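You operate a simulated robot arm through the tools that you are given. There is no shell and no other tool.

Carry out the task below with a simulated robot arm. There is one attempt and no reset: what you move stays moved.

TASK
Line up on tone: phones knob to 0, tone in, main fader to four green lamps, tone out.

It is judged by the outcome, as a careful person would: the job done as asked, and still so three seconds after it is handed in. It fails if anything else is knocked over, pushed out of place, dropped, spilled or broken.

THE ROBOT
A 7-joint arm with a two-finger parallel gripper, fixed in place. Base frame: the origin is on the floor under the middle of its stand, x ahead of it, y to its left, z up. Lengths are in m, angles in degrees, forces in N, time in s.
With the tool pointing down near the work surface it reaches from about 0.24 to 0.58 m from the base axis. Its first joint turns from -166.0 to 166.0 degrees. Payload 3.4 kg.
The TCP is the grasp point between the finger pads, 0.03 m short of the fingertips. In the tool frame z runs along the fingers and y along their closing line. The gripper opens to 0.094 m. The fingers are 0.028 m wide and 0.01 m thick; the gripper's body (0.05 by 0.096 m) begins 0.055 m behind the TCP.
Orientation is that of the tool frame in the base frame, as a unit quaternion [x, y, z, w]. With the fingers straight down and closing along the base's y, the tool's x points along the base's -x, its y along +y and its z along -z.

THE INTERFACE
- The arm moves only by the tool apply_moves. Its argument "plan" is a list of rows, each a list of 6 numbers: the shift along the tool's x, y, z in m, then the turn, a rotation vector about the tool's x, y, z in degrees. In form: [[x, y, z, rx, ry, rz], ...]. A call has 1 to 20 rows; each row shifts and turns the commanded pose from where the row before left it, along the tool's axes as they then stand. "grip" is the closure in counts, from 0 (fully open) to 255 (shut), set as the call begins (left out, the last holds). Rows are played at 5 a second. More than 0.05 m and 8.6 degrees between two rows, or a gripper value outside its range, and nothing of the call is played. A pose out of reach is approached as far as the arm can. The call stops where the force on the tool passes 40 N (or 10 N more than at its start, if that is more) or the arm is blocked; 0.2 s more then pass. The fingers move at their own pace (about 0.072 m/s each) and stop on an object; they squeeze with about 43 N. The grip force told is the motor's: it shows also when the fingers shut on nothing. Time passes only in rows, and 0.2 s behind the last, so rows that do not move let the fingers close. It gives the time, the measured TCP pose, the force on the tool (base axes), the opening and the grip force at its end, in the units of the frame above (readings bear some noise), with the torque about the TCP (base axes, N m) and any sound that the robot's microphone picked up.
- Cameras (640 x 400 px; columns grow to the right, rows downward): "scene" is fixed at [0.0498, -0.6499, 1.5234]; the picture's right is [0.65, -0.76, 0.00], its down [-0.67, -0.57, -0.48] and it looks along [0.37, 0.31, -0.88] (base axes); focal length 324 px, centre (320, 200). "wrist" rides on the gripper at [0.076, 0.014, -0.102] in the tool frame; the picture's right is [-0.18, 0.98, 0.00], its down [-0.75, -0.14, -0.64] and it looks along [-0.63, -0.12, 0.77] (tool axes); focal length 243 px, centre (320, 200). There is no depth. A picture from a camera that has moved, and an enlarged one, comes with that camera's place and axes in the base frame and with its lens.
- camera(camera): a new picture of that camera. No time passes.
- move_column(by): moves the trunk up (or, below 0, down) by that many m; the arm rides with it, the base frame stays. It gives what a move gives, with no picture.
- zoom(camera, box): a new picture of the part [left, top, right, bottom] of that camera's present view, enlarged. No time passes.
- job_done(): hands the job in; it is judged then, once.

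Places have to be worked out from the pictures, the camera data and where the tool is seen. Open the gripper and draw the arm clear of the work before you hand the job in, unless the task says otherwise.

The tools are called after "Request:" by a JSON object that holds its "op" and its "data". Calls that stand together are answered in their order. apply_moves: Moves the arm, as the interface text tells. Its arguments: {"type":"object","properties":{"plan":{"type":"array"},"grip":{"type":"number"}},"required":["plan"]} The other tools are called the same way: move_column (by) moves the trunk up or down; camera (camera) takes a picture; zoom (camera, box) takes an enlarged picture of a part of a camera's view; job_done () hands the job in.

At the start:

```text
time_s: 0.0
tcp_pos: [0.3168, -0.3134, 1.1151]
tool_rot: [0.0, 1.0, 0.0, -0.001]
ft_force: [-0.1, 0.5, -0.1]
torque: [0.01, -0.02, 0.01]
opening: 0.0937
gripper_force: 0.0
trunk travel left (down, up): [-0.3, 0.086]
```

scene: 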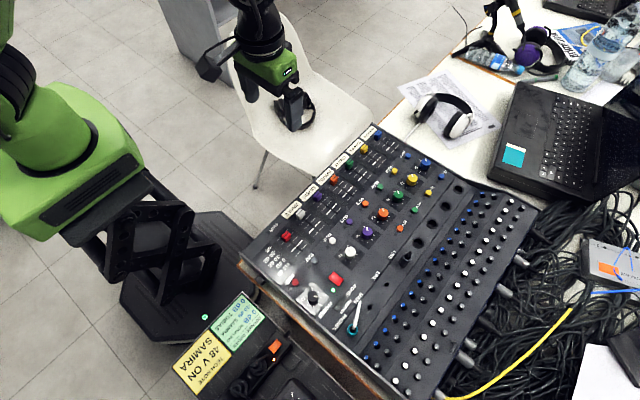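
wrist: 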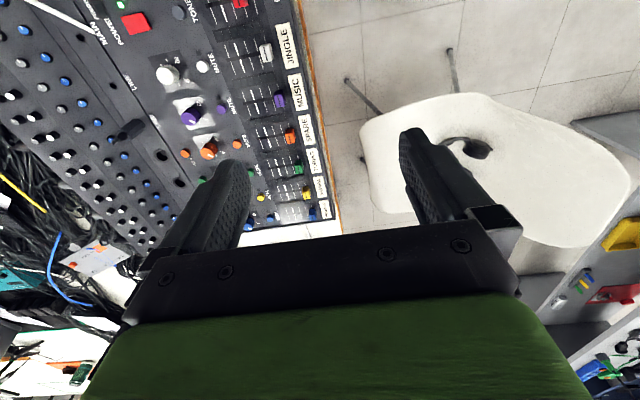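

I start by looking closer at the mixer in the scene view to find the phones knob, tone button, main fader and lamps.

Request:
{"op": "zoom", "data": {"camera": "scene", "box": [230, 200, 390, 300]}}

Request:
{"op": "zoom", "data": {"camera": "scene", "box": [260, 250, 420, 350]}}

Request:
{"op": "zoom", "data": {"camera": "scene", "box": [330, 130, 490, 230]}}

Request:
{"op": "zoom", "data": {"camera": "wrist", "box": [0, 0, 320, 200]}}

```text
4.00 times, centred on (310, 250) of scene
camera zoom: at [0.0498, -0.6499, 1.5234], right [0.65, -0.76, 0.0], down [-0.67, -0.57, -0.48], along [0.37, 0.31, -0.88], focal length 1294 px, centre (360, 0)
```

zoom: 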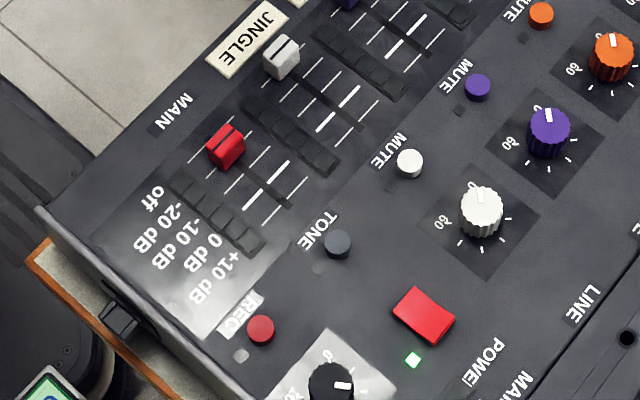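

```text
4.00 times, centred on (340, 300) of scene
camera zoom: at [0.0498, -0.6499, 1.5234], right [0.65, -0.76, 0.0], down [-0.67, -0.57, -0.48], along [0.37, 0.31, -0.88], focal length 1294 px, centre (240, -200)
```

zoom: 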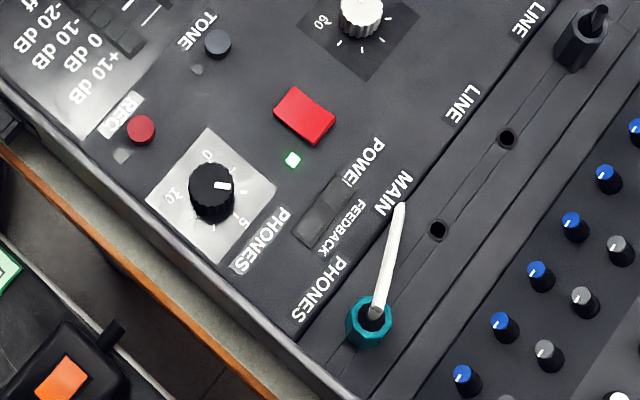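

```text
4.00 times, centred on (410, 180) of scene
camera zoom: at [0.0498, -0.6499, 1.5234], right [0.65, -0.76, 0.0], down [-0.67, -0.57, -0.48], along [0.37, 0.31, -0.88], focal length 1294 px, centre (-40, 280)
```

zoom: 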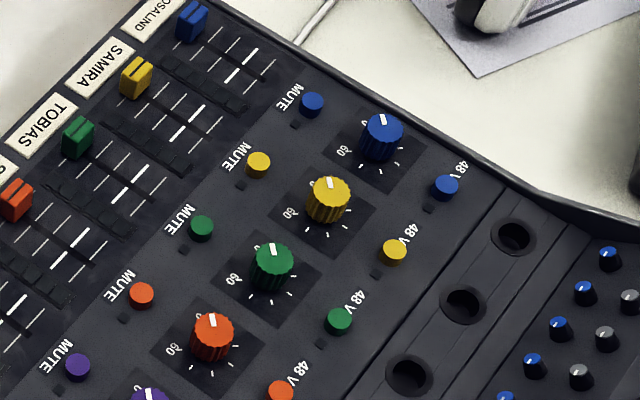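

```text
2.00 times, centred on (160, 100) of wrist
camera zoom: at [0.2392, -0.2991, 1.2175], right [0.18, 0.98, 0.0], down [0.75, -0.14, 0.64], along [0.63, -0.12, -0.77], focal length 485 px, centre (640, 400)
```

zoom: 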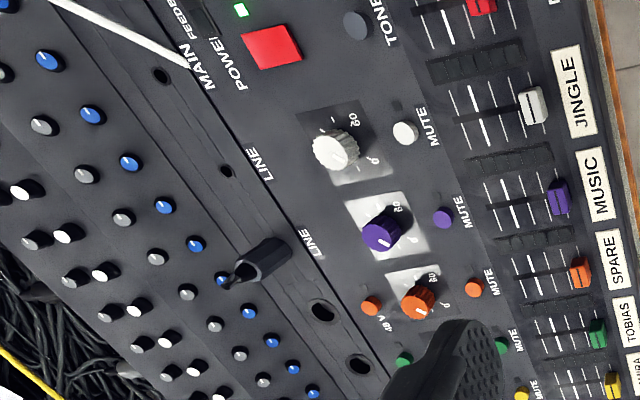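

The panel runs with the faders on the +y side; triangulating puts the MAIN cap near (0.22, -0.40, 0.81), TONE near (0.22, -0.49, 0.805), the PHONES knob near (0.153, -0.54, 0.82). I move the tool to a viewing height above that corner to measure better.

Request:
{"op": "apply_moves", "data": {"plan": [[0.0194, -0.0274, 0.023, 0, 0, 0], [0.0194, -0.0274, 0.023, 0, 0, 0], [0.0194, -0.0274, 0.023, 0, 0, 0], [0.0194, -0.0274, 0.023, 0, 0, 0], [0.0194, -0.0274, 0.023, 0, 0, 0]], "grip": 0}}

Request:
{"op": "camera", "data": {"camera": "wrist"}}

Request:
{"op": "camera", "data": {"camera": "scene"}}

```text
time_s: 1.2
tcp_pos: [0.2164, -0.4508, 0.9991]
tool_rot: [-0.001, 1.0, 0.001, -0.001]
ft_force: [-0.2, 0.5, 0.2]
torque: [0.0, -0.03, 0.04]
opening: 0.0942
gripper_force: 0.1
trunk travel left (down, up): [-0.3, 0.086]
```

```text
taken
camera wrist: at [0.1409, -0.4369, 1.1022], right [0.18, 0.98, 0.0], down [0.75, -0.14, 0.64], along [0.63, -0.12, -0.77], focal length 243 px, centre (320, 200)
```

wrist: 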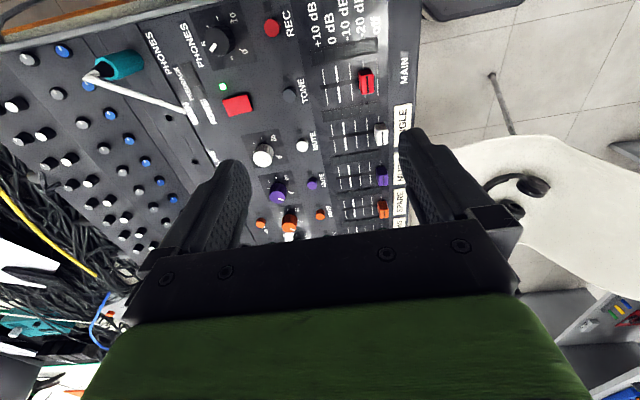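

```text
taken
```

scene: 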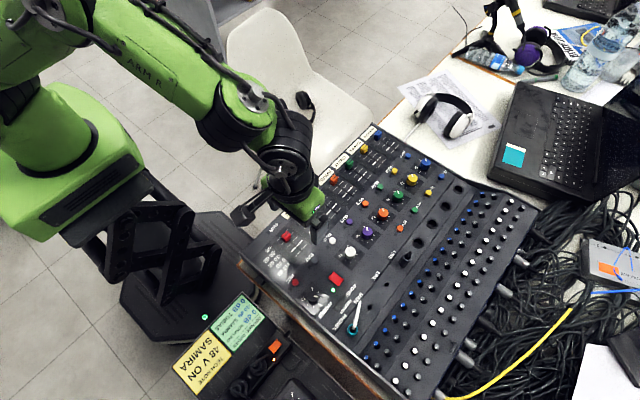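

The controls are now in the wrist view; I zoom on them for detail.

Request:
{"op": "zoom", "data": {"camera": "wrist", "box": [140, 0, 300, 100]}}

Request:
{"op": "zoom", "data": {"camera": "wrist", "box": [260, 0, 420, 100]}}

Request:
{"op": "zoom", "data": {"camera": "wrist", "box": [240, 80, 400, 180]}}

Request:
{"op": "zoom", "data": {"camera": "scene", "box": [270, 260, 350, 310]}}

```text
4.00 times, centred on (220, 50) of wrist
camera zoom: at [0.1409, -0.4369, 1.1022], right [0.18, 0.98, 0.0], down [0.75, -0.14, 0.64], along [0.63, -0.12, -0.77], focal length 970 px, centre (720, 800)
```

zoom: 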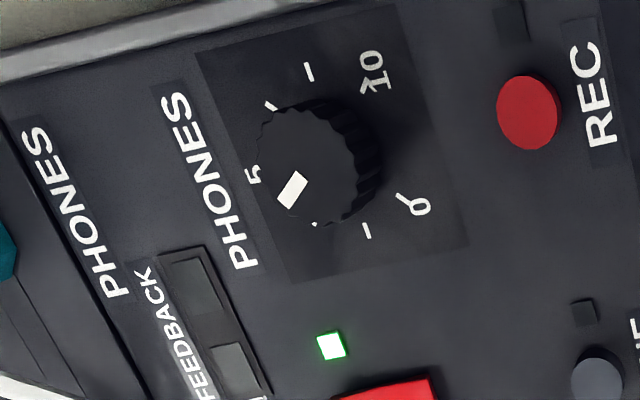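

```text
4.00 times, centred on (340, 50) of wrist
camera zoom: at [0.1409, -0.4369, 1.1022], right [0.18, 0.98, 0.0], down [0.75, -0.14, 0.64], along [0.63, -0.12, -0.77], focal length 970 px, centre (240, 800)
```

zoom: 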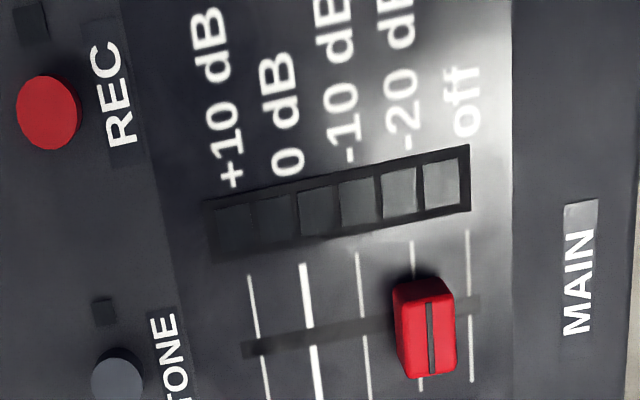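

```text
4.00 times, centred on (320, 130) of wrist
camera zoom: at [0.1409, -0.4369, 1.1022], right [0.18, 0.98, 0.0], down [0.75, -0.14, 0.64], along [0.63, -0.12, -0.77], focal length 970 px, centre (320, 480)
```

zoom: 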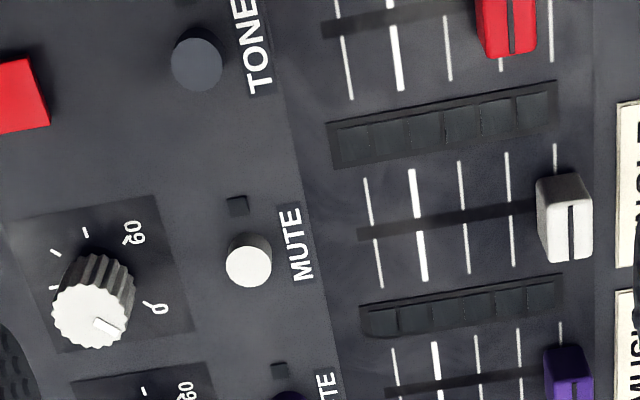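

```text
8.00 times, centred on (310, 285) of scene
camera zoom: at [0.0498, -0.6499, 1.5234], right [0.65, -0.76, 0.0], down [-0.67, -0.57, -0.48], along [0.37, 0.31, -0.88], focal length 2588 px, centre (400, -480)
```

zoom: 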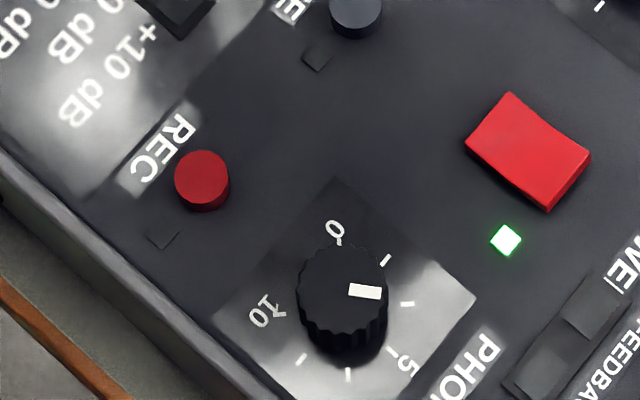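

The panel surface comes out at z≈0.797–0.80, the PHONES knob centre at about (0.155, -0.540), top ≈0.823, with its pointer about 105° clockwise of the 0 mark. I move above the knob at a safe height with the fingers half closed.

Request:
{"op": "apply_moves", "data": {"plan": [[0.0154, -0.0223, 0.0248, 0, 0, 0], [0.0154, -0.0223, 0.0248, 0, 0, 0], [0.0154, -0.0223, 0.0248, 0, 0, 0], [0.0154, -0.0223, 0.0248, 0, 0, 0], [0, 0, 0, 0, 0, 0]], "grip": 130}}

Request:
{"op": "camera", "data": {"camera": "wrist"}}

Request:
{"op": "camera", "data": {"camera": "scene"}}

```text
time_s: 2.4
tcp_pos: [0.1568, -0.5399, 0.9013]
tool_rot: [-0.001, 1.0, -0.001, 0.0]
ft_force: [0.3, -0.1, 0.6]
torque: [-0.01, -0.01, 0.01]
opening: 0.0462
gripper_force: 0.0
trunk travel left (down, up): [-0.3, 0.086]
```

```text
taken
camera wrist: at [0.0807, -0.5256, 1.0031], right [0.18, 0.98, 0.0], down [0.75, -0.14, 0.64], along [0.63, -0.12, -0.77], focal length 243 px, centre (320, 200)
```

wrist: 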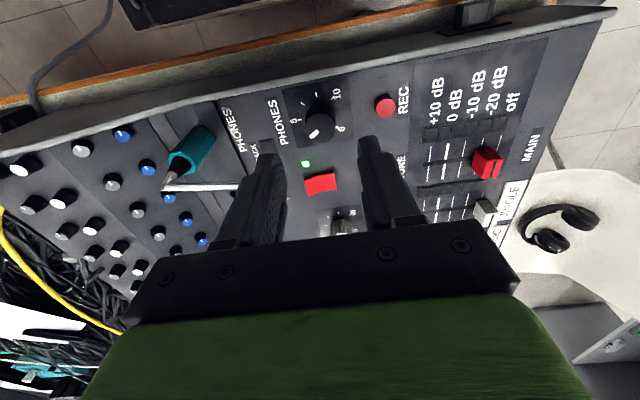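

```text
taken
```

scene: 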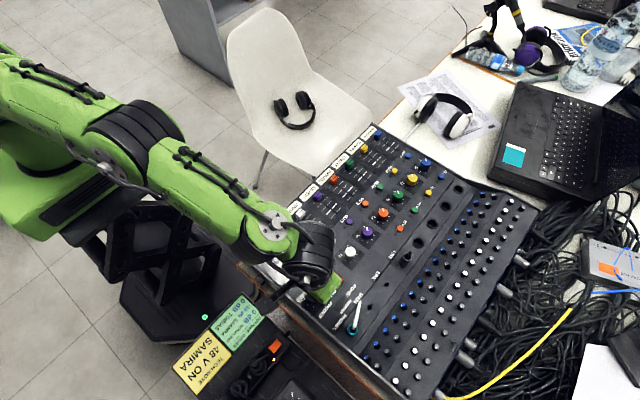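

The tool is above the knob; I zoom to refine the knob's centre relative to the fingers before lowering.

Request:
{"op": "zoom", "data": {"camera": "wrist", "box": [240, 70, 400, 170]}}

```text
4.00 times, centred on (320, 120) of wrist
camera zoom: at [0.0807, -0.5256, 1.0031], right [0.18, 0.98, 0.0], down [0.75, -0.14, 0.64], along [0.63, -0.12, -0.77], focal length 970 px, centre (320, 520)
```

zoom: 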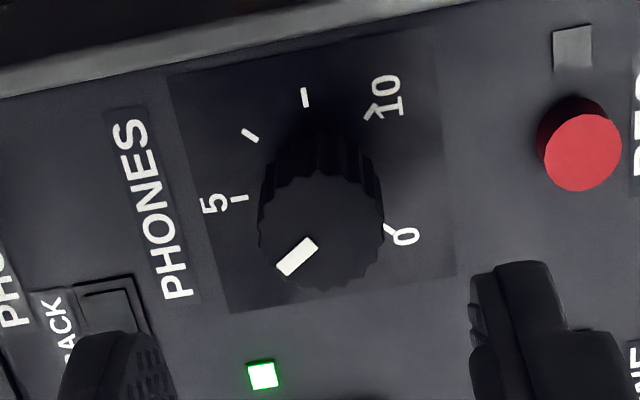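

The knob centre measures (0.156, -0.540), about 24.5 mm wide, REC's near edge at y≈-0.495, outside the finger's outer face. I lower so that the fingertips end about 4 mm above the panel.

Request:
{"op": "apply_moves", "data": {"plan": [[0, 0, 0.025, 0, 0, 0], [0, 0, 0.02, 0, 0, 0], [0, 0, 0.012, 0, 0, 0], [0, 0, 0.009, 0, 0, 0], [0, 0, 0, 0, 0, 0]], "grip": 130}}

Request:
{"op": "camera", "data": {"camera": "wrist"}}

```text
time_s: 3.6
tcp_pos: [0.1564, -0.5414, 0.8354]
tool_rot: [0.0, 1.0, 0.0, 0.0]
ft_force: [0.5, 0.5, 0.3]
torque: [0.02, 0.01, -0.03]
opening: 0.046
gripper_force: 0.0
trunk travel left (down, up): [-0.3, 0.086]
```

```text
taken
camera wrist: at [0.0813, -0.526, 0.9371], right [0.18, 0.98, 0.0], down [0.75, -0.14, 0.64], along [0.63, -0.12, -0.77], focal length 243 px, centre (320, 200)
```

wrist: 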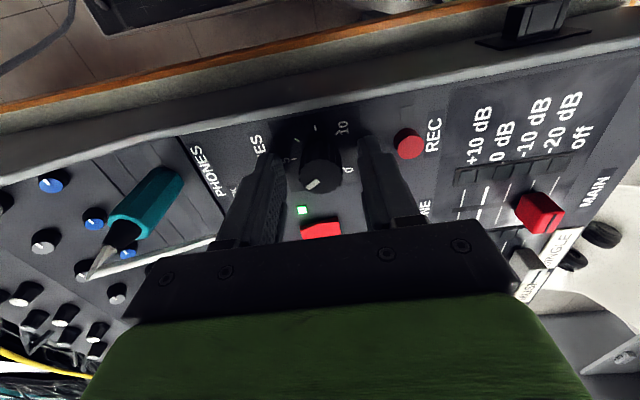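

The knob sits between the fingers with clearance on both sides. I close on it.

Request:
{"op": "apply_moves", "data": {"plan": [[0, 0, 0, 0, 0, 0], [0, 0, 0, 0, 0, 0], [0, 0, 0, 0, 0, 0]], "grip": 255}}

Request:
{"op": "zoom", "data": {"camera": "wrist", "box": [240, 100, 400, 200]}}

```text
time_s: 4.4
tcp_pos: [0.1567, -0.5401, 0.8338]
tool_rot: [-0.001, 1.0, 0.001, 0.0]
ft_force: [-0.7, 4.7, -1.2]
torque: [0.04, -0.08, 0.01]
opening: 0.0249
gripper_force: 45.2
trunk travel left (down, up): [-0.3, 0.086]
```

```text
4.00 times, centred on (320, 150) of wrist
camera zoom: at [0.0814, -0.5254, 0.937], right [0.18, 0.98, 0.0], down [0.75, -0.14, 0.64], along [0.63, -0.12, -0.77], focal length 970 px, centre (320, 400)
```

zoom: 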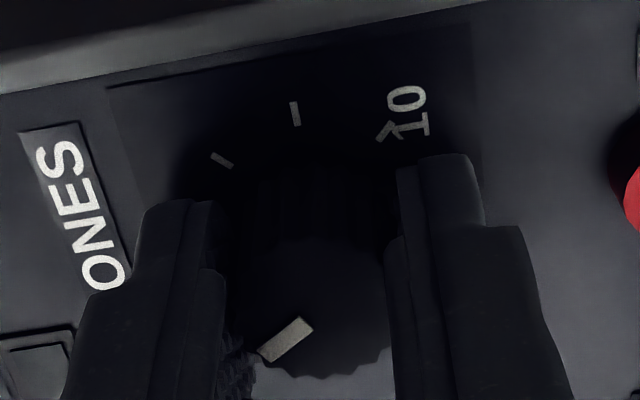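

The grip holds at 0.0249 m, and the pointer is at about -56° in the base frame versus +45° for the 0 mark. I turn it counter-clockwise (seen from above) by 48° first and check that it follows.

Request:
{"op": "apply_moves", "data": {"plan": [[0, 0, 0, 0, 0, -8], [0, 0, 0, 0, 0, -8], [0, 0, 0, 0, 0, -8], [0, 0, 0, 0, 0, -8], [0, 0, 0, 0, 0, -8], [0, 0, 0, 0, 0, -8]], "grip": 255}}

Request:
{"op": "camera", "data": {"camera": "wrist"}}

Request:
{"op": "zoom", "data": {"camera": "wrist", "box": [240, 100, 400, 200]}}

```text
time_s: 5.8
tcp_pos: [0.1566, -0.538, 0.8341]
tool_rot: [-0.409, 0.913, 0.001, 0.0]
ft_force: [-0.9, 13.4, -10.6]
torque: [-0.6, 0.58, 0.01]
opening: 0.0244
gripper_force: 45.1
trunk travel left (down, up): [-0.3, 0.086]
```

```text
taken
camera wrist: at [0.0957, -0.5856, 0.9369], right [-0.61, 0.79, 0.0], down [0.61, 0.47, 0.64], along [0.51, 0.39, -0.77], focal length 243 px, centre (320, 200)
```

wrist: 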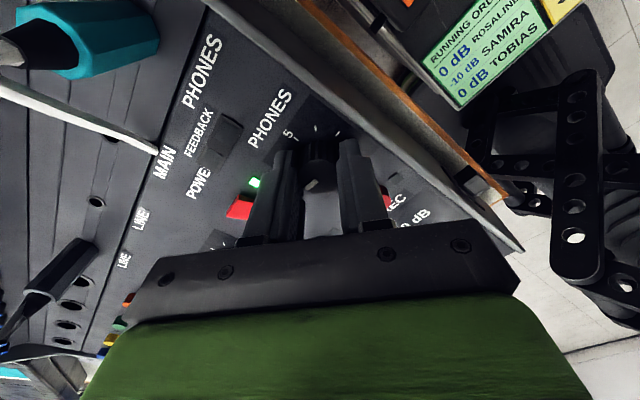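

```text
4.00 times, centred on (320, 150) of wrist
camera zoom: at [0.0957, -0.5856, 0.9369], right [-0.61, 0.79, 0.0], down [0.61, 0.47, 0.64], along [0.51, 0.39, -0.77], focal length 970 px, centre (320, 400)
```

zoom: 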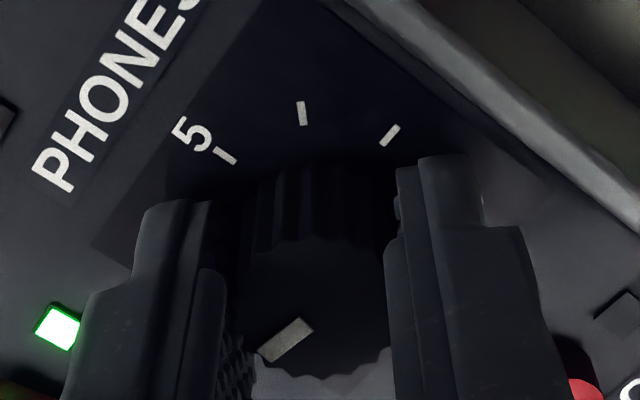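

The knob followed without slipping (pointer fixed relative to the fingers), but a side force of 13 N shows the tool axis is about 1.5 mm off the knob's axis. I release slightly to re-centre before the second half of the turn.

Request:
{"op": "apply_moves", "data": {"plan": [[0, 0, 0, 0, 0, 0], [0, 0, 0, 0, 0, 0], [0, 0, 0, 0, 0, 0]], "grip": 150}}

Request:
{"op": "zoom", "data": {"camera": "wrist", "box": [240, 100, 400, 200]}}

```text
time_s: 6.6
tcp_pos: [0.1563, -0.54, 0.8354]
tool_rot: [-0.408, 0.913, 0.0, 0.0]
ft_force: [0.2, 0.6, 0.0]
torque: [0.0, 0.01, 0.0]
opening: 0.039
gripper_force: 0.1
trunk travel left (down, up): [-0.3, 0.086]
```

```text
4.00 times, centred on (320, 150) of wrist
camera zoom: at [0.0954, -0.5869, 0.9377], right [-0.61, 0.79, 0.0], down [0.61, 0.47, 0.64], along [0.51, 0.39, -0.77], focal length 970 px, centre (320, 400)
```

zoom: 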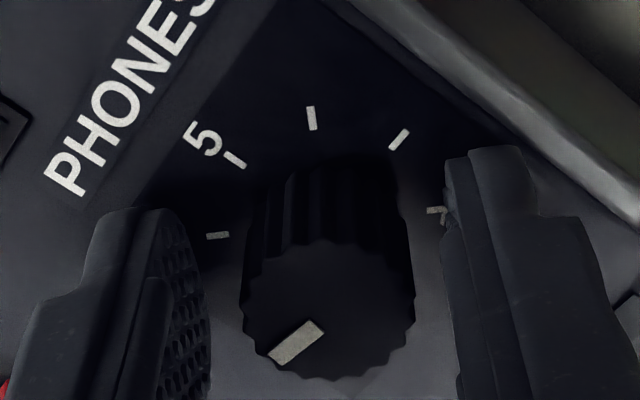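

With the fingers open the force is gone, and this view puts the knob axis about 1.5 mm further along +y than the tool. I shift to centre, then turn the open fingers back 48° around the knob.

Request:
{"op": "apply_moves", "data": {"plan": [[-0.0014, 0.0006, 0, 0, 0, 0], [0, 0, 0, 0, 0, 8], [0, 0, 0, 0, 0, 8], [0, 0, 0, 0, 0, 8], [0, 0, 0, 0, 0, 8], [0, 0, 0, 0, 0, 8], [0, 0, 0, 0, 0, 8], [0, 0, 0, 0, 0, 0]], "grip": 150}}

Request:
{"op": "zoom", "data": {"camera": "wrist", "box": [240, 100, 400, 200]}}

```text
time_s: 8.4
tcp_pos: [0.1574, -0.538, 0.8345]
tool_rot: [0.001, 1.0, 0.001, 0.0]
ft_force: [-0.5, 0.6, -0.1]
torque: [0.02, 0.0, -0.02]
opening: 0.039
gripper_force: 0.0
trunk travel left (down, up): [-0.3, 0.086]
```

```text
4.00 times, centred on (320, 150) of wrist
camera zoom: at [0.0813, -0.524, 0.9371], right [0.19, 0.98, 0.0], down [0.75, -0.14, 0.64], along [0.63, -0.12, -0.77], focal length 970 px, centre (320, 400)
```

zoom: 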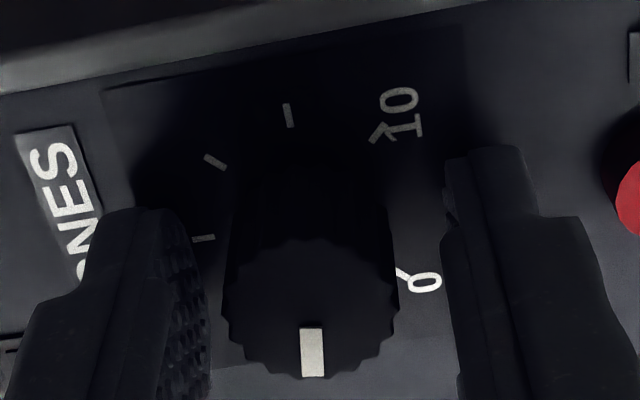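

The pointer is now at about -10° in base, so about 55° remain. The knob appears ~1 mm to -y of the tool axis, so I nudge by that amount and close again.

Request:
{"op": "apply_moves", "data": {"plan": [[0.0003, -0.001, 0, 0, 0, 0], [0, 0, 0, 0, 0, 0]], "grip": 150}}

Request:
{"op": "apply_moves", "data": {"plan": [[0, 0, 0, 0, 0, 0], [0, 0, 0, 0, 0, 0], [0, 0, 0, 0, 0, 0]], "grip": 255}}

Request:
{"op": "apply_moves", "data": {"plan": [[0, 0, 0, 0, 0, -8], [0, 0, 0, 0, 0, -8], [0, 0, 0, 0, 0, -8]], "grip": 255}}

```text
time_s: 9.0
tcp_pos: [0.1568, -0.5397, 0.8342]
tool_rot: [0.0, 1.0, 0.0, 0.001]
ft_force: [-0.2, 0.0, -0.2]
torque: [-0.02, 0.04, -0.01]
opening: 0.0388
gripper_force: 0.1
trunk travel left (down, up): [-0.3, 0.086]
```

```text
time_s: 9.8
tcp_pos: [0.1565, -0.5409, 0.8347]
tool_rot: [0.0, 1.0, 0.0, -0.001]
ft_force: [-1.3, -0.3, -0.8]
torque: [-0.03, -0.01, 0.0]
opening: 0.0246
gripper_force: 44.9
trunk travel left (down, up): [-0.3, 0.086]
```

```text
time_s: 10.6
tcp_pos: [0.1571, -0.5399, 0.8347]
tool_rot: [-0.21, 0.978, 0.001, 0.0]
ft_force: [0.9, 1.8, -3.4]
torque: [-0.23, 0.26, 0.03]
opening: 0.0244
gripper_force: 44.9
trunk travel left (down, up): [-0.3, 0.086]
```

The side forces are now under 2 N, so it's well centred. I turn another 24° and watch the torque about the vertical for an end stop.

Request:
{"op": "apply_moves", "data": {"plan": [[0, 0, 0, 0, 0, -8], [0, 0, 0, 0, 0, -8], [0, 0, 0, 0, 0, -8]], "grip": 255}}

Request:
{"op": "zoom", "data": {"camera": "wrist", "box": [240, 100, 400, 200]}}

```text
time_s: 11.4
tcp_pos: [0.1566, -0.5393, 0.8349]
tool_rot: [-0.408, 0.913, 0.0, 0.0]
ft_force: [1.5, 3.5, -1.7]
torque: [0.27, -0.02, -0.04]
opening: 0.0243
gripper_force: 44.9
trunk travel left (down, up): [-0.3, 0.086]
```

```text
4.00 times, centred on (320, 150) of wrist
camera zoom: at [0.0953, -0.5857, 0.9372], right [-0.61, 0.79, 0.0], down [0.61, 0.47, 0.64], along [0.51, 0.39, -0.77], focal length 970 px, centre (320, 400)
```

zoom: 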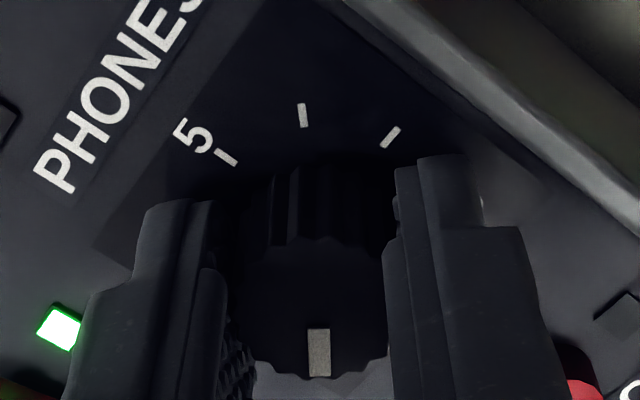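

The pointer reads about 38° in base, so 7° remain to the 0 mark. I turn 7° more and check for a stop.

Request:
{"op": "apply_moves", "data": {"plan": [[0, 0, 0, 0, 0, -4], [0, 0, 0, 0, 0, -3], [0, 0, 0, 0, 0, 0]], "grip": 255}}

Request:
{"op": "zoom", "data": {"camera": "wrist", "box": [240, 100, 400, 200]}}

```text
time_s: 12.2
tcp_pos: [0.1556, -0.5381, 0.8352]
tool_rot: [-0.462, 0.887, 0.0, 0.0]
ft_force: [-0.3, 2.3, -4.6]
torque: [-0.15, 0.05, -0.2]
opening: 0.0242
gripper_force: 45.1
trunk travel left (down, up): [-0.3, 0.086]
```

```text
4.00 times, centred on (320, 150) of wrist
camera zoom: at [0.1012, -0.5926, 0.9373], right [-0.7, 0.71, 0.0], down [0.55, 0.54, 0.64], along [0.46, 0.45, -0.77], focal length 970 px, centre (320, 400)
```

zoom: 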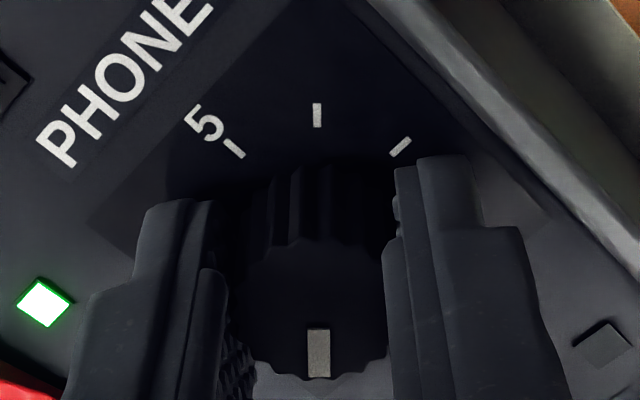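

The pointer now lies directly opposite the tick that faces 0, and the vertical torque has risen to -0.2. I try 2° more to confirm the end stop.

Request:
{"op": "apply_moves", "data": {"plan": [[0, 0, 0, 0, 0, -2], [0, 0, 0, 0, 0, 0]], "grip": 255}}

Request:
{"op": "zoom", "data": {"camera": "wrist", "box": [240, 100, 400, 200]}}

```text
time_s: 12.8
tcp_pos: [0.1556, -0.538, 0.8339]
tool_rot: [-0.478, 0.879, 0.001, 0.0]
ft_force: [-3.5, 1.4, -4.0]
torque: [-0.19, 0.18, -0.12]
opening: 0.0241
gripper_force: 45.2
trunk travel left (down, up): [-0.3, 0.086]
```

```text
4.00 times, centred on (320, 150) of wrist
camera zoom: at [0.1031, -0.5946, 0.9373], right [-0.72, 0.69, 0.0], down [0.53, 0.55, 0.64], along [0.44, 0.47, -0.77], focal length 970 px, centre (320, 400)
```

zoom: 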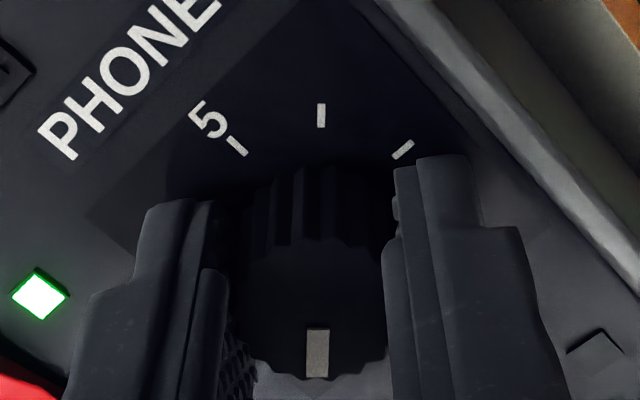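

The knob now seems to lag the fingers slightly, which suggests the stop at 0. I release and rise to look at the pointer.

Request:
{"op": "apply_moves", "data": {"plan": [[0, 0, 0, 0, 0, 0], [0, 0, 0, 0, 0, 0], [0, 0, 0, 0, 0, 0]], "grip": 140}}

Request:
{"op": "apply_moves", "data": {"plan": [[0, 0, -0.03, 0, 0, 0], [0, 0, -0.03, 0, 0, 0], [0, 0, -0.03, 0, 0, 0], [0, 0, 0, 0, 0, 8], [0, 0, 0, 0, 0, 8], [0, 0, 0, 0, 0, 8], [0, 0, 0, 0, 0, 8], [0, 0, 0, 0, 0, 8], [0, 0, 0, 0, 0, 8], [0, 0, 0, 0, 0, 8], [0, 0, 0, 0, 0, 1]], "grip": 140}}

Request:
{"op": "zoom", "data": {"camera": "wrist", "box": [240, 70, 400, 170]}}

Request:
{"op": "camera", "data": {"camera": "wrist"}}

```text
time_s: 13.6
tcp_pos: [0.1568, -0.5391, 0.8346]
tool_rot: [-0.477, 0.879, 0.001, 0.0]
ft_force: [-0.6, 0.5, -0.7]
torque: [-0.02, 0.0, -0.01]
opening: 0.0425
gripper_force: 0.0
trunk travel left (down, up): [-0.3, 0.086]
```

```text
time_s: 16.0
tcp_pos: [0.1561, -0.5403, 0.9258]
tool_rot: [0.002, 1.0, 0.0, 0.0]
ft_force: [0.3, -0.5, 0.0]
torque: [-0.01, 0.04, 0.01]
opening: 0.0424
gripper_force: 0.2
trunk travel left (down, up): [-0.3, 0.086]
```

```text
4.00 times, centred on (320, 120) of wrist
camera zoom: at [0.0806, -0.5244, 1.0272], right [0.19, 0.98, 0.0], down [0.75, -0.14, 0.64], along [0.63, -0.12, -0.77], focal length 970 px, centre (320, 520)
```

zoom: 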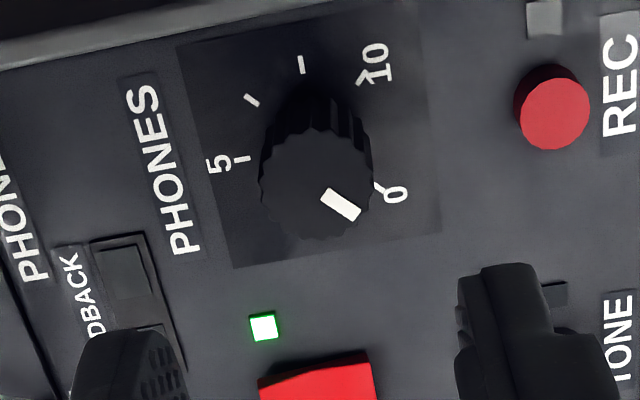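

```text
taken
camera wrist: at [0.0806, -0.5244, 1.0272], right [0.19, 0.98, 0.0], down [0.75, -0.14, 0.64], along [0.63, -0.12, -0.77], focal length 243 px, centre (320, 200)
```

wrist: 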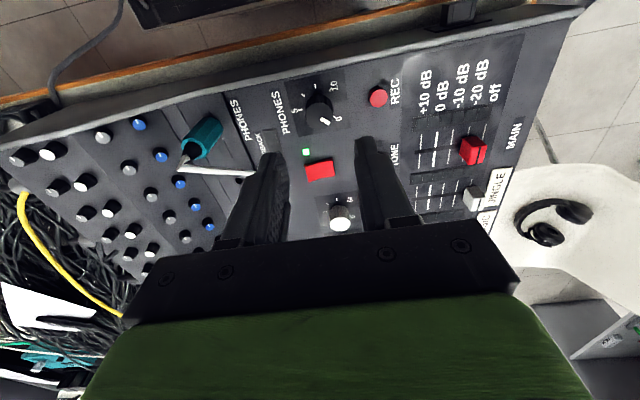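

The knob's pointer (47°) matches the 0 tick (46.6°), so PHONES is at 0. Next I move above the TONE button (≈(0.2205, -0.488)) with closed fingers at safe height.

Request:
{"op": "apply_moves", "data": {"plan": [[-0.0213, 0.0172, 0, 0, 0, 0], [-0.0213, 0.0172, 0, 0, 0, 0], [-0.0213, 0.0172, 0, 0, 0, 0], [0, 0, 0, 0, 0, 0], [0, 0, 0, 0, 0, 0]], "grip": 255}}

Request:
{"op": "camera", "data": {"camera": "wrist"}}

Request:
{"op": "zoom", "data": {"camera": "wrist", "box": [240, 80, 400, 180]}}

Request:
{"op": "zoom", "data": {"camera": "scene", "box": [260, 220, 420, 320]}}

```text
time_s: 17.2
tcp_pos: [0.2198, -0.4882, 0.9261]
tool_rot: [-0.001, 1.0, 0.001, 0.0]
ft_force: [0.0, -0.2, -1.3]
torque: [0.0, 0.01, 0.01]
opening: 0.0
gripper_force: 32.7
trunk travel left (down, up): [-0.3, 0.086]
```

```text
taken
camera wrist: at [0.1447, -0.4735, 1.0289], right [0.18, 0.98, 0.0], down [0.75, -0.14, 0.64], along [0.63, -0.12, -0.77], focal length 243 px, centre (320, 200)
```

wrist: 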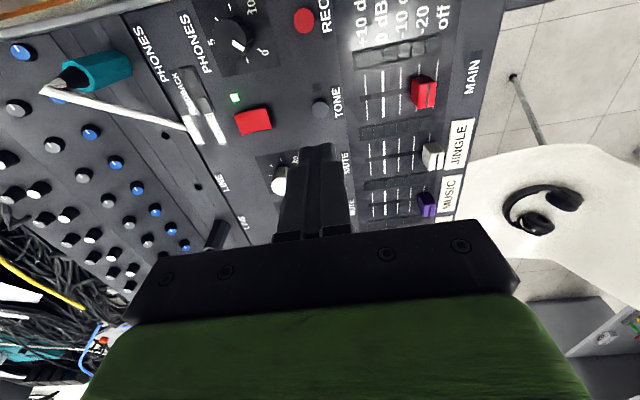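

```text
4.00 times, centred on (320, 130) of wrist
camera zoom: at [0.1447, -0.4735, 1.0289], right [0.18, 0.98, 0.0], down [0.75, -0.14, 0.64], along [0.63, -0.12, -0.77], focal length 970 px, centre (320, 480)
```

zoom: 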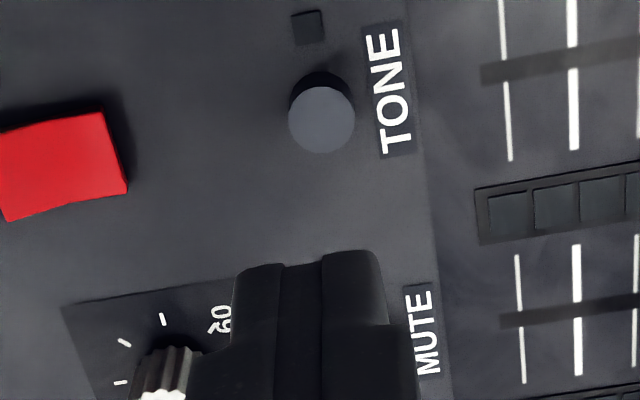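

```text
4.00 times, centred on (340, 270) of scene
camera zoom: at [0.0498, -0.6499, 1.5234], right [0.65, -0.76, 0.0], down [-0.67, -0.57, -0.48], along [0.37, 0.31, -0.88], focal length 1294 px, centre (240, -80)
```

zoom: 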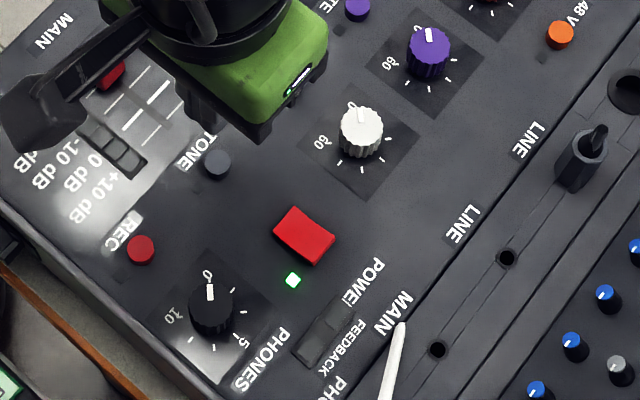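

PHONES at 0 is confirmed in the scene view too. TONE is directly below the closed fingertips (offset ~1.5 mm in x), top ≈0.808; I lower to about 10 mm above it.

Request:
{"op": "apply_moves", "data": {"plan": [[-0.0015, 0, 0.03, 0, 0, 0], [0, 0, 0.03, 0, 0, 0], [0, 0, 0.016, 0, 0, 0], [0, 0, 0, 0, 0, 0]], "grip": 255}}

Request:
{"op": "camera", "data": {"camera": "wrist"}}

Request:
{"op": "zoom", "data": {"camera": "wrist", "box": [240, 100, 400, 200]}}

```text
time_s: 18.2
tcp_pos: [0.2199, -0.488, 0.8505]
tool_rot: [0.001, 1.0, 0.0, -0.001]
ft_force: [0.8, 0.7, 0.0]
torque: [0.0, -0.01, -0.01]
opening: 0.0
gripper_force: 32.8
trunk travel left (down, up): [-0.3, 0.086]
```

```text
taken
camera wrist: at [0.1448, -0.4737, 0.9525], right [0.18, 0.98, 0.0], down [0.75, -0.14, 0.64], along [0.63, -0.12, -0.77], focal length 243 px, centre (320, 200)
```

wrist: 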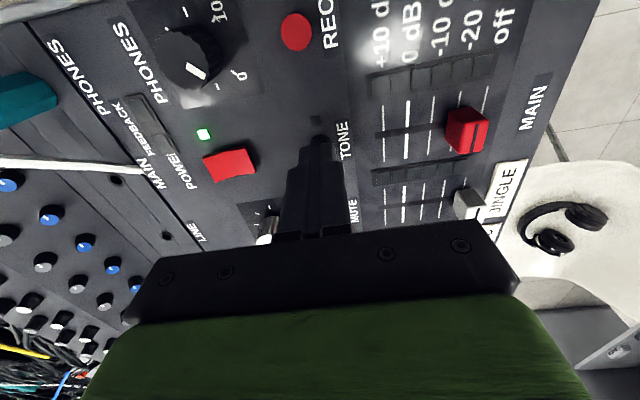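

```text
4.00 times, centred on (320, 150) of wrist
camera zoom: at [0.1448, -0.4737, 0.9525], right [0.18, 0.98, 0.0], down [0.75, -0.14, 0.64], along [0.63, -0.12, -0.77], focal length 970 px, centre (320, 400)
```

zoom: 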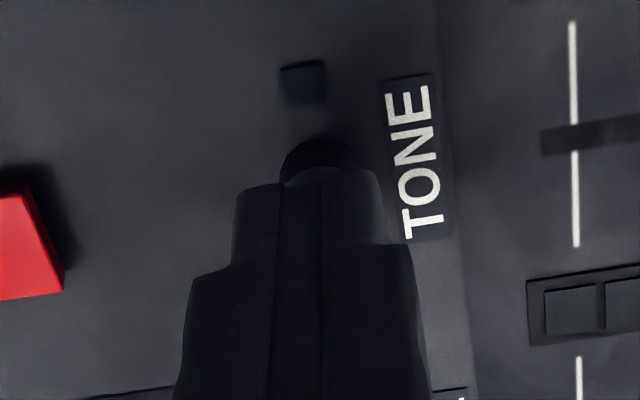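

The fingertips are right above the TONE button. I press down in small steps and watch force and lamp.

Request:
{"op": "apply_moves", "data": {"plan": [[0, 0, 0.004, 0, 0, 0], [0, 0, 0.003, 0, 0, 0], [0, 0, 0.002, 0, 0, 0], [0, 0, 0.002, 0, 0, 0]], "grip": 255}}

Request:
{"op": "camera", "data": {"camera": "wrist"}}

```text
time_s: 19.2
tcp_pos: [0.2214, -0.4896, 0.8368]
tool_rot: [0.0, 1.0, 0.0, 0.0]
ft_force: [-0.5, -1.4, 1.7]
torque: [0.0, -0.01, 0.0]
opening: 0.0
gripper_force: 33.5
trunk travel left (down, up): [-0.3, 0.086]
```

```text
taken
camera wrist: at [0.1455, -0.4733, 0.9401], right [0.18, 0.98, 0.0], down [0.75, -0.14, 0.64], along [0.63, -0.12, -0.77], focal length 243 px, centre (320, 200)
```

wrist: 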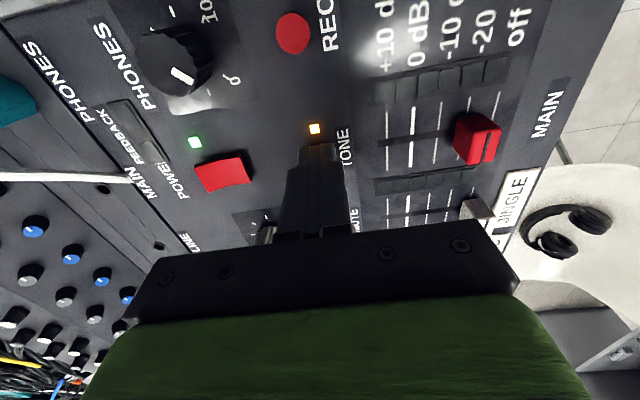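

The TONE lamp has lit (orange) at light contact. I lift straight up and check that it stays lit.

Request:
{"op": "apply_moves", "data": {"plan": [[0, 0, -0.01, 0, 0, 0], [0, 0, -0.03, 0, 0, 0], [0, 0, -0.035, 0, 0, 0], [0, 0, 0, 0, 0, 0]], "grip": 255}}

Request:
{"op": "camera", "data": {"camera": "wrist"}}

Request:
{"op": "zoom", "data": {"camera": "wrist", "box": [280, 0, 480, 125]}}

```text
time_s: 20.2
tcp_pos: [0.2222, -0.4881, 0.9127]
tool_rot: [0.0, 1.0, 0.001, -0.001]
ft_force: [-1.0, -0.2, 0.2]
torque: [0.0, 0.02, 0.04]
opening: 0.0
gripper_force: 32.9
trunk travel left (down, up): [-0.3, 0.086]
```

```text
taken
camera wrist: at [0.1463, -0.4733, 1.0152], right [0.18, 0.98, 0.0], down [0.75, -0.14, 0.64], along [0.63, -0.12, -0.77], focal length 243 px, centre (320, 200)
```

wrist: 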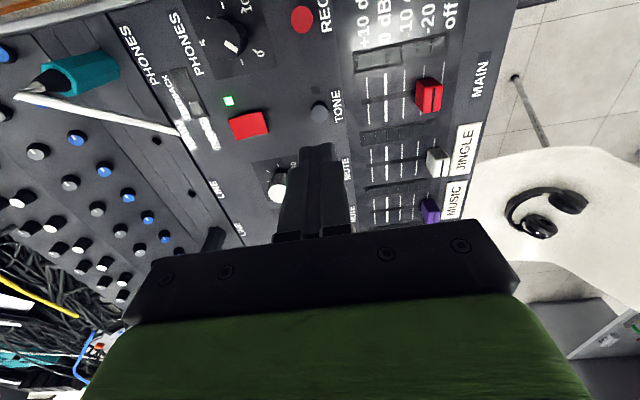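

```text
3.20 times, centred on (380, 62) of wrist
camera zoom: at [0.1463, -0.4733, 1.0152], right [0.18, 0.98, 0.0], down [0.75, -0.14, 0.64], along [0.63, -0.12, -0.77], focal length 776 px, centre (128, 640)
```

zoom: 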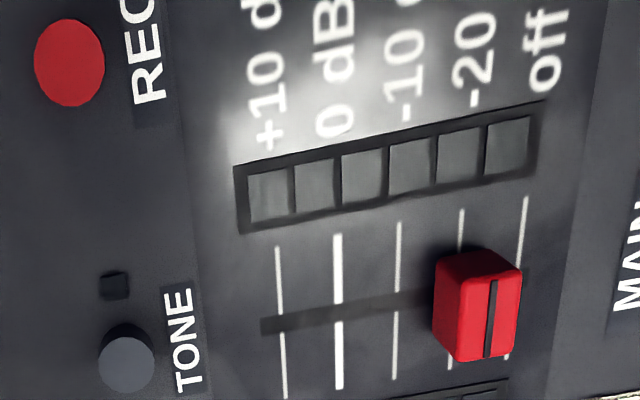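

The lamp went out again on lifting, so that press was too shallow to latch. I go back down and press deeper, watching the force.

Request:
{"op": "apply_moves", "data": {"plan": [[0, 0, 0.035, 0, 0, 0], [0, 0, 0.03, 0, 0, 0], [0, 0, 0.01, 0, 0, 0], [0, 0, 0.002, 0, 0, 0], [0, 0, 0.0015, 0, 0, 0], [0, 0, 0, 0, 0, 0]], "grip": 255}}

Request:
{"op": "zoom", "data": {"camera": "wrist", "box": [240, 80, 400, 180]}}

```text
time_s: 21.6
tcp_pos: [0.2228, -0.4868, 0.8342]
tool_rot: [-0.001, 1.0, 0.0, 0.001]
ft_force: [2.5, -0.5, 6.3]
torque: [-0.01, -0.07, 0.02]
opening: 0.0
gripper_force: 32.5
trunk travel left (down, up): [-0.3, 0.086]
heard: click
```

```text
4.00 times, centred on (320, 130) of wrist
camera zoom: at [0.1463, -0.4725, 0.9373], right [0.18, 0.98, 0.0], down [0.75, -0.14, 0.64], along [0.63, -0.12, -0.77], focal length 970 px, centre (320, 480)
```

zoom: 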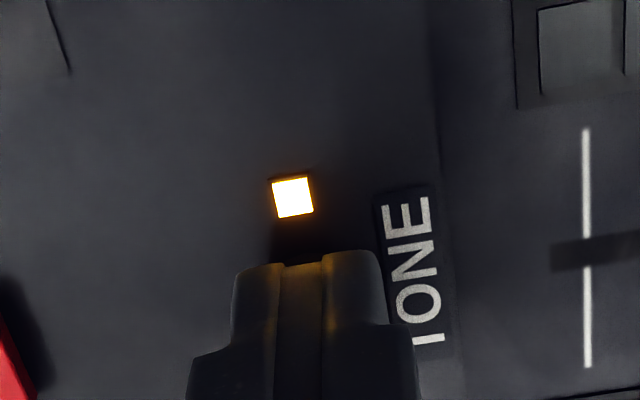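

A click was heard this time, with 6 N on the button and the lamp on. I lift straight up and check that it has latched.

Request:
{"op": "apply_moves", "data": {"plan": [[0, 0, -0.01, 0, 0, 0], [0, 0, -0.03, 0, 0, 0], [0, 0, -0.0385, 0, 0, 0], [0, 0, 0, 0, 0, 0]], "grip": 255}}

Request:
{"op": "camera", "data": {"camera": "wrist"}}

Request:
{"op": "zoom", "data": {"camera": "wrist", "box": [280, 0, 480, 125]}}

```text
time_s: 22.6
tcp_pos: [0.2208, -0.4886, 0.9129]
tool_rot: [0.0, 1.0, 0.001, 0.0]
ft_force: [0.5, -1.0, -0.2]
torque: [-0.01, 0.03, -0.04]
opening: 0.0
gripper_force: 33.0
trunk travel left (down, up): [-0.3, 0.086]
```

```text
taken
camera wrist: at [0.1459, -0.4741, 1.0156], right [0.18, 0.98, 0.0], down [0.75, -0.14, 0.64], along [0.63, -0.12, -0.77], focal length 243 px, centre (320, 200)
```

wrist: 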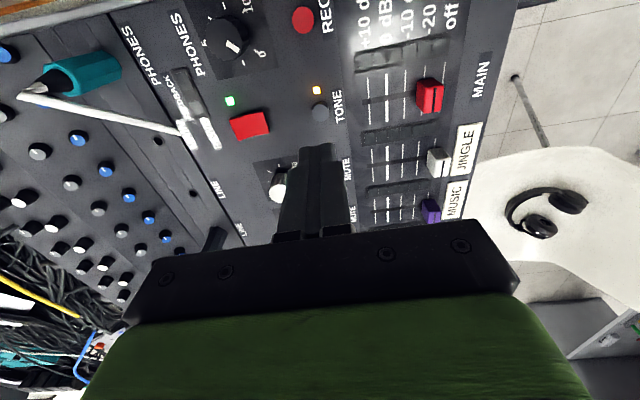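

```text
3.20 times, centred on (380, 62) of wrist
camera zoom: at [0.1459, -0.4741, 1.0156], right [0.18, 0.98, 0.0], down [0.75, -0.14, 0.64], along [0.63, -0.12, -0.77], focal length 776 px, centre (128, 640)
```

zoom: 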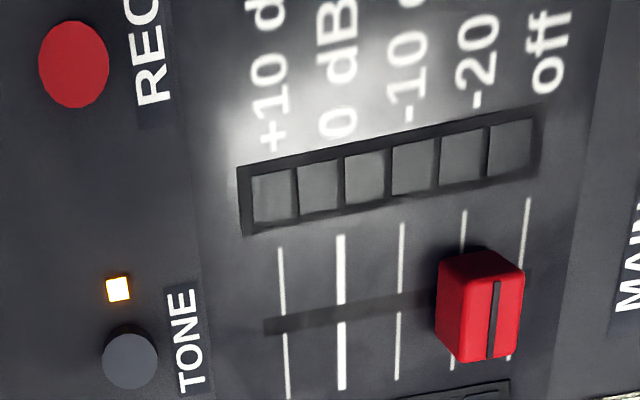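

TONE has latched in (orange lamp stays lit), and no main lamps are lit at the present fader position. I now move over the red MAIN cap (≈(0.2205, -0.399)) with the fingers part open.

Request:
{"op": "apply_moves", "data": {"plan": [[0, 0.0445, 0, 0, 0, 0], [0, 0.0445, 0, 0, 0, 0], [0, 0, 0.01, 0, 0, 0], [0, 0, 0, 0, 0, 0]], "grip": 150}}

Request:
{"op": "camera", "data": {"camera": "wrist"}}

Request:
{"op": "zoom", "data": {"camera": "wrist", "box": [240, 50, 400, 150]}}

```text
time_s: 23.6
tcp_pos: [0.2219, -0.3983, 0.9033]
tool_rot: [0.0, 1.0, -0.001, 0.0]
ft_force: [0.7, 0.7, -1.1]
torque: [0.0, 0.0, 0.05]
opening: 0.0385
gripper_force: 0.0
trunk travel left (down, up): [-0.3, 0.086]
```

```text
taken
camera wrist: at [0.1461, -0.3836, 1.0066], right [0.18, 0.98, 0.0], down [0.75, -0.14, 0.64], along [0.63, -0.12, -0.77], focal length 243 px, centre (320, 200)
```

wrist: 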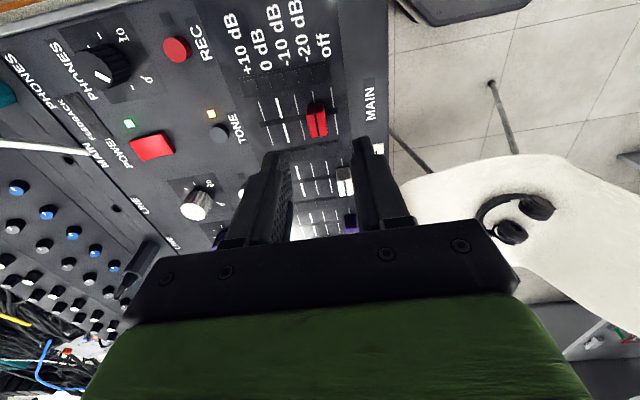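

```text
4.00 times, centred on (320, 100) of wrist
camera zoom: at [0.1461, -0.3836, 1.0066], right [0.18, 0.98, 0.0], down [0.75, -0.14, 0.64], along [0.63, -0.12, -0.77], focal length 970 px, centre (320, 600)
```

zoom: 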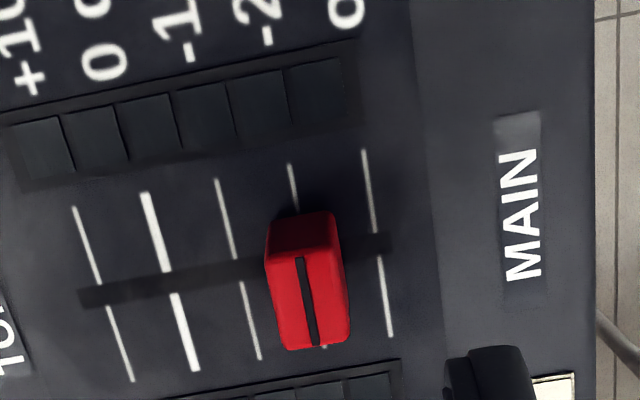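

The cap (≈14 mm wide, top ≈0.818) sits 2.5 mm to -y of the tool axis, otherwise well between the fingers. I shift that amount and lower until the fingertips are a few mm above the panel.

Request:
{"op": "apply_moves", "data": {"plan": [[-0.0003, -0.0025, 0.03, 0, 0, 0], [0, 0, 0.025, 0, 0, 0], [0, 0, 0.013, 0, 0, 0], [0, 0, 0, 0, 0, 0]], "grip": 150}}

Request:
{"op": "camera", "data": {"camera": "wrist"}}

Request:
{"op": "zoom", "data": {"camera": "wrist", "box": [240, 90, 400, 190]}}

```text
time_s: 24.6
tcp_pos: [0.2206, -0.3999, 0.8339]
tool_rot: [0.0, 1.0, 0.0, 0.0]
ft_force: [0.9, 0.2, 0.7]
torque: [0.01, 0.0, -0.03]
opening: 0.0385
gripper_force: 0.0
trunk travel left (down, up): [-0.3, 0.086]
```

```text
taken
camera wrist: at [0.1455, -0.3861, 0.937], right [0.18, 0.98, 0.0], down [0.75, -0.14, 0.64], along [0.63, -0.12, -0.77], focal length 243 px, centre (320, 200)
```

wrist: 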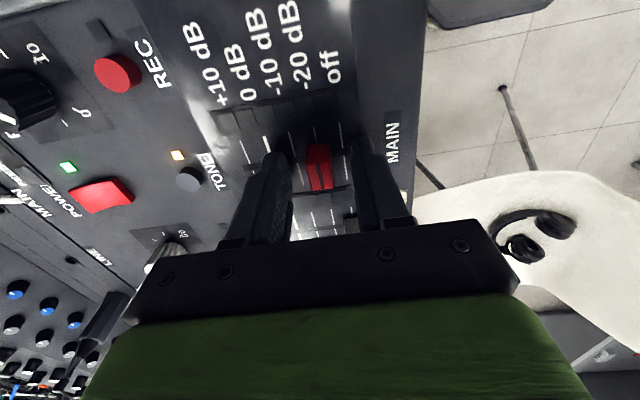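

```text
4.00 times, centred on (320, 140) of wrist
camera zoom: at [0.1455, -0.3861, 0.937], right [0.18, 0.98, 0.0], down [0.75, -0.14, 0.64], along [0.63, -0.12, -0.77], focal length 970 px, centre (320, 440)
```

zoom: 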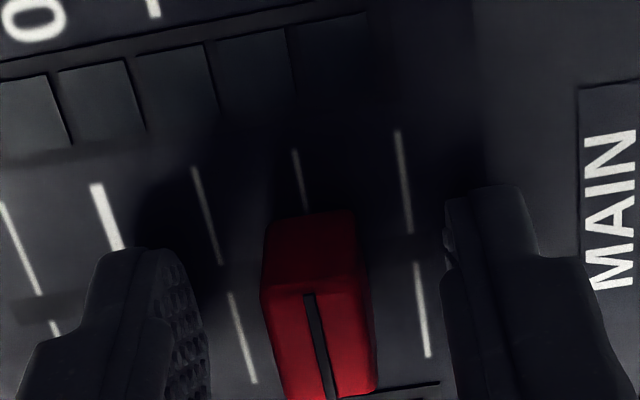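

The cap sits centred between the fingers. I close on it.

Request:
{"op": "apply_moves", "data": {"plan": [[0, 0, 0, 0, 0, 0], [0, 0, 0, 0, 0, 0], [0, 0, 0, 0, 0, 0]], "grip": 255}}

Request:
{"op": "camera", "data": {"camera": "wrist"}}

```text
time_s: 25.4
tcp_pos: [0.2221, -0.4006, 0.8342]
tool_rot: [-0.001, 1.0, 0.0, 0.0]
ft_force: [0.0, 0.0, -1.8]
torque: [0.0, -0.07, -0.03]
opening: 0.0129
gripper_force: 45.1
trunk travel left (down, up): [-0.3, 0.086]
```

```text
taken
camera wrist: at [0.1456, -0.3863, 0.937], right [0.18, 0.98, 0.0], down [0.75, -0.14, 0.64], along [0.63, -0.12, -0.77], focal length 243 px, centre (320, 200)
```

wrist: 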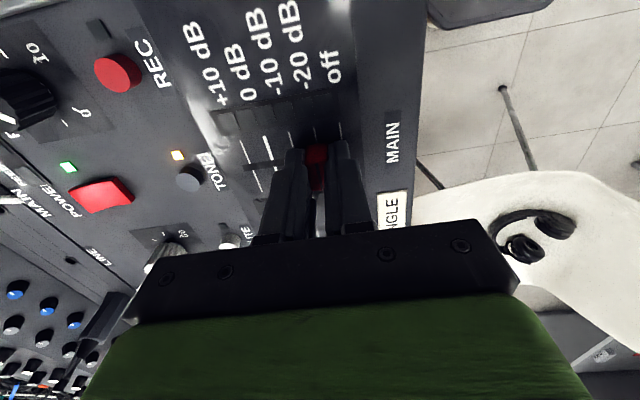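

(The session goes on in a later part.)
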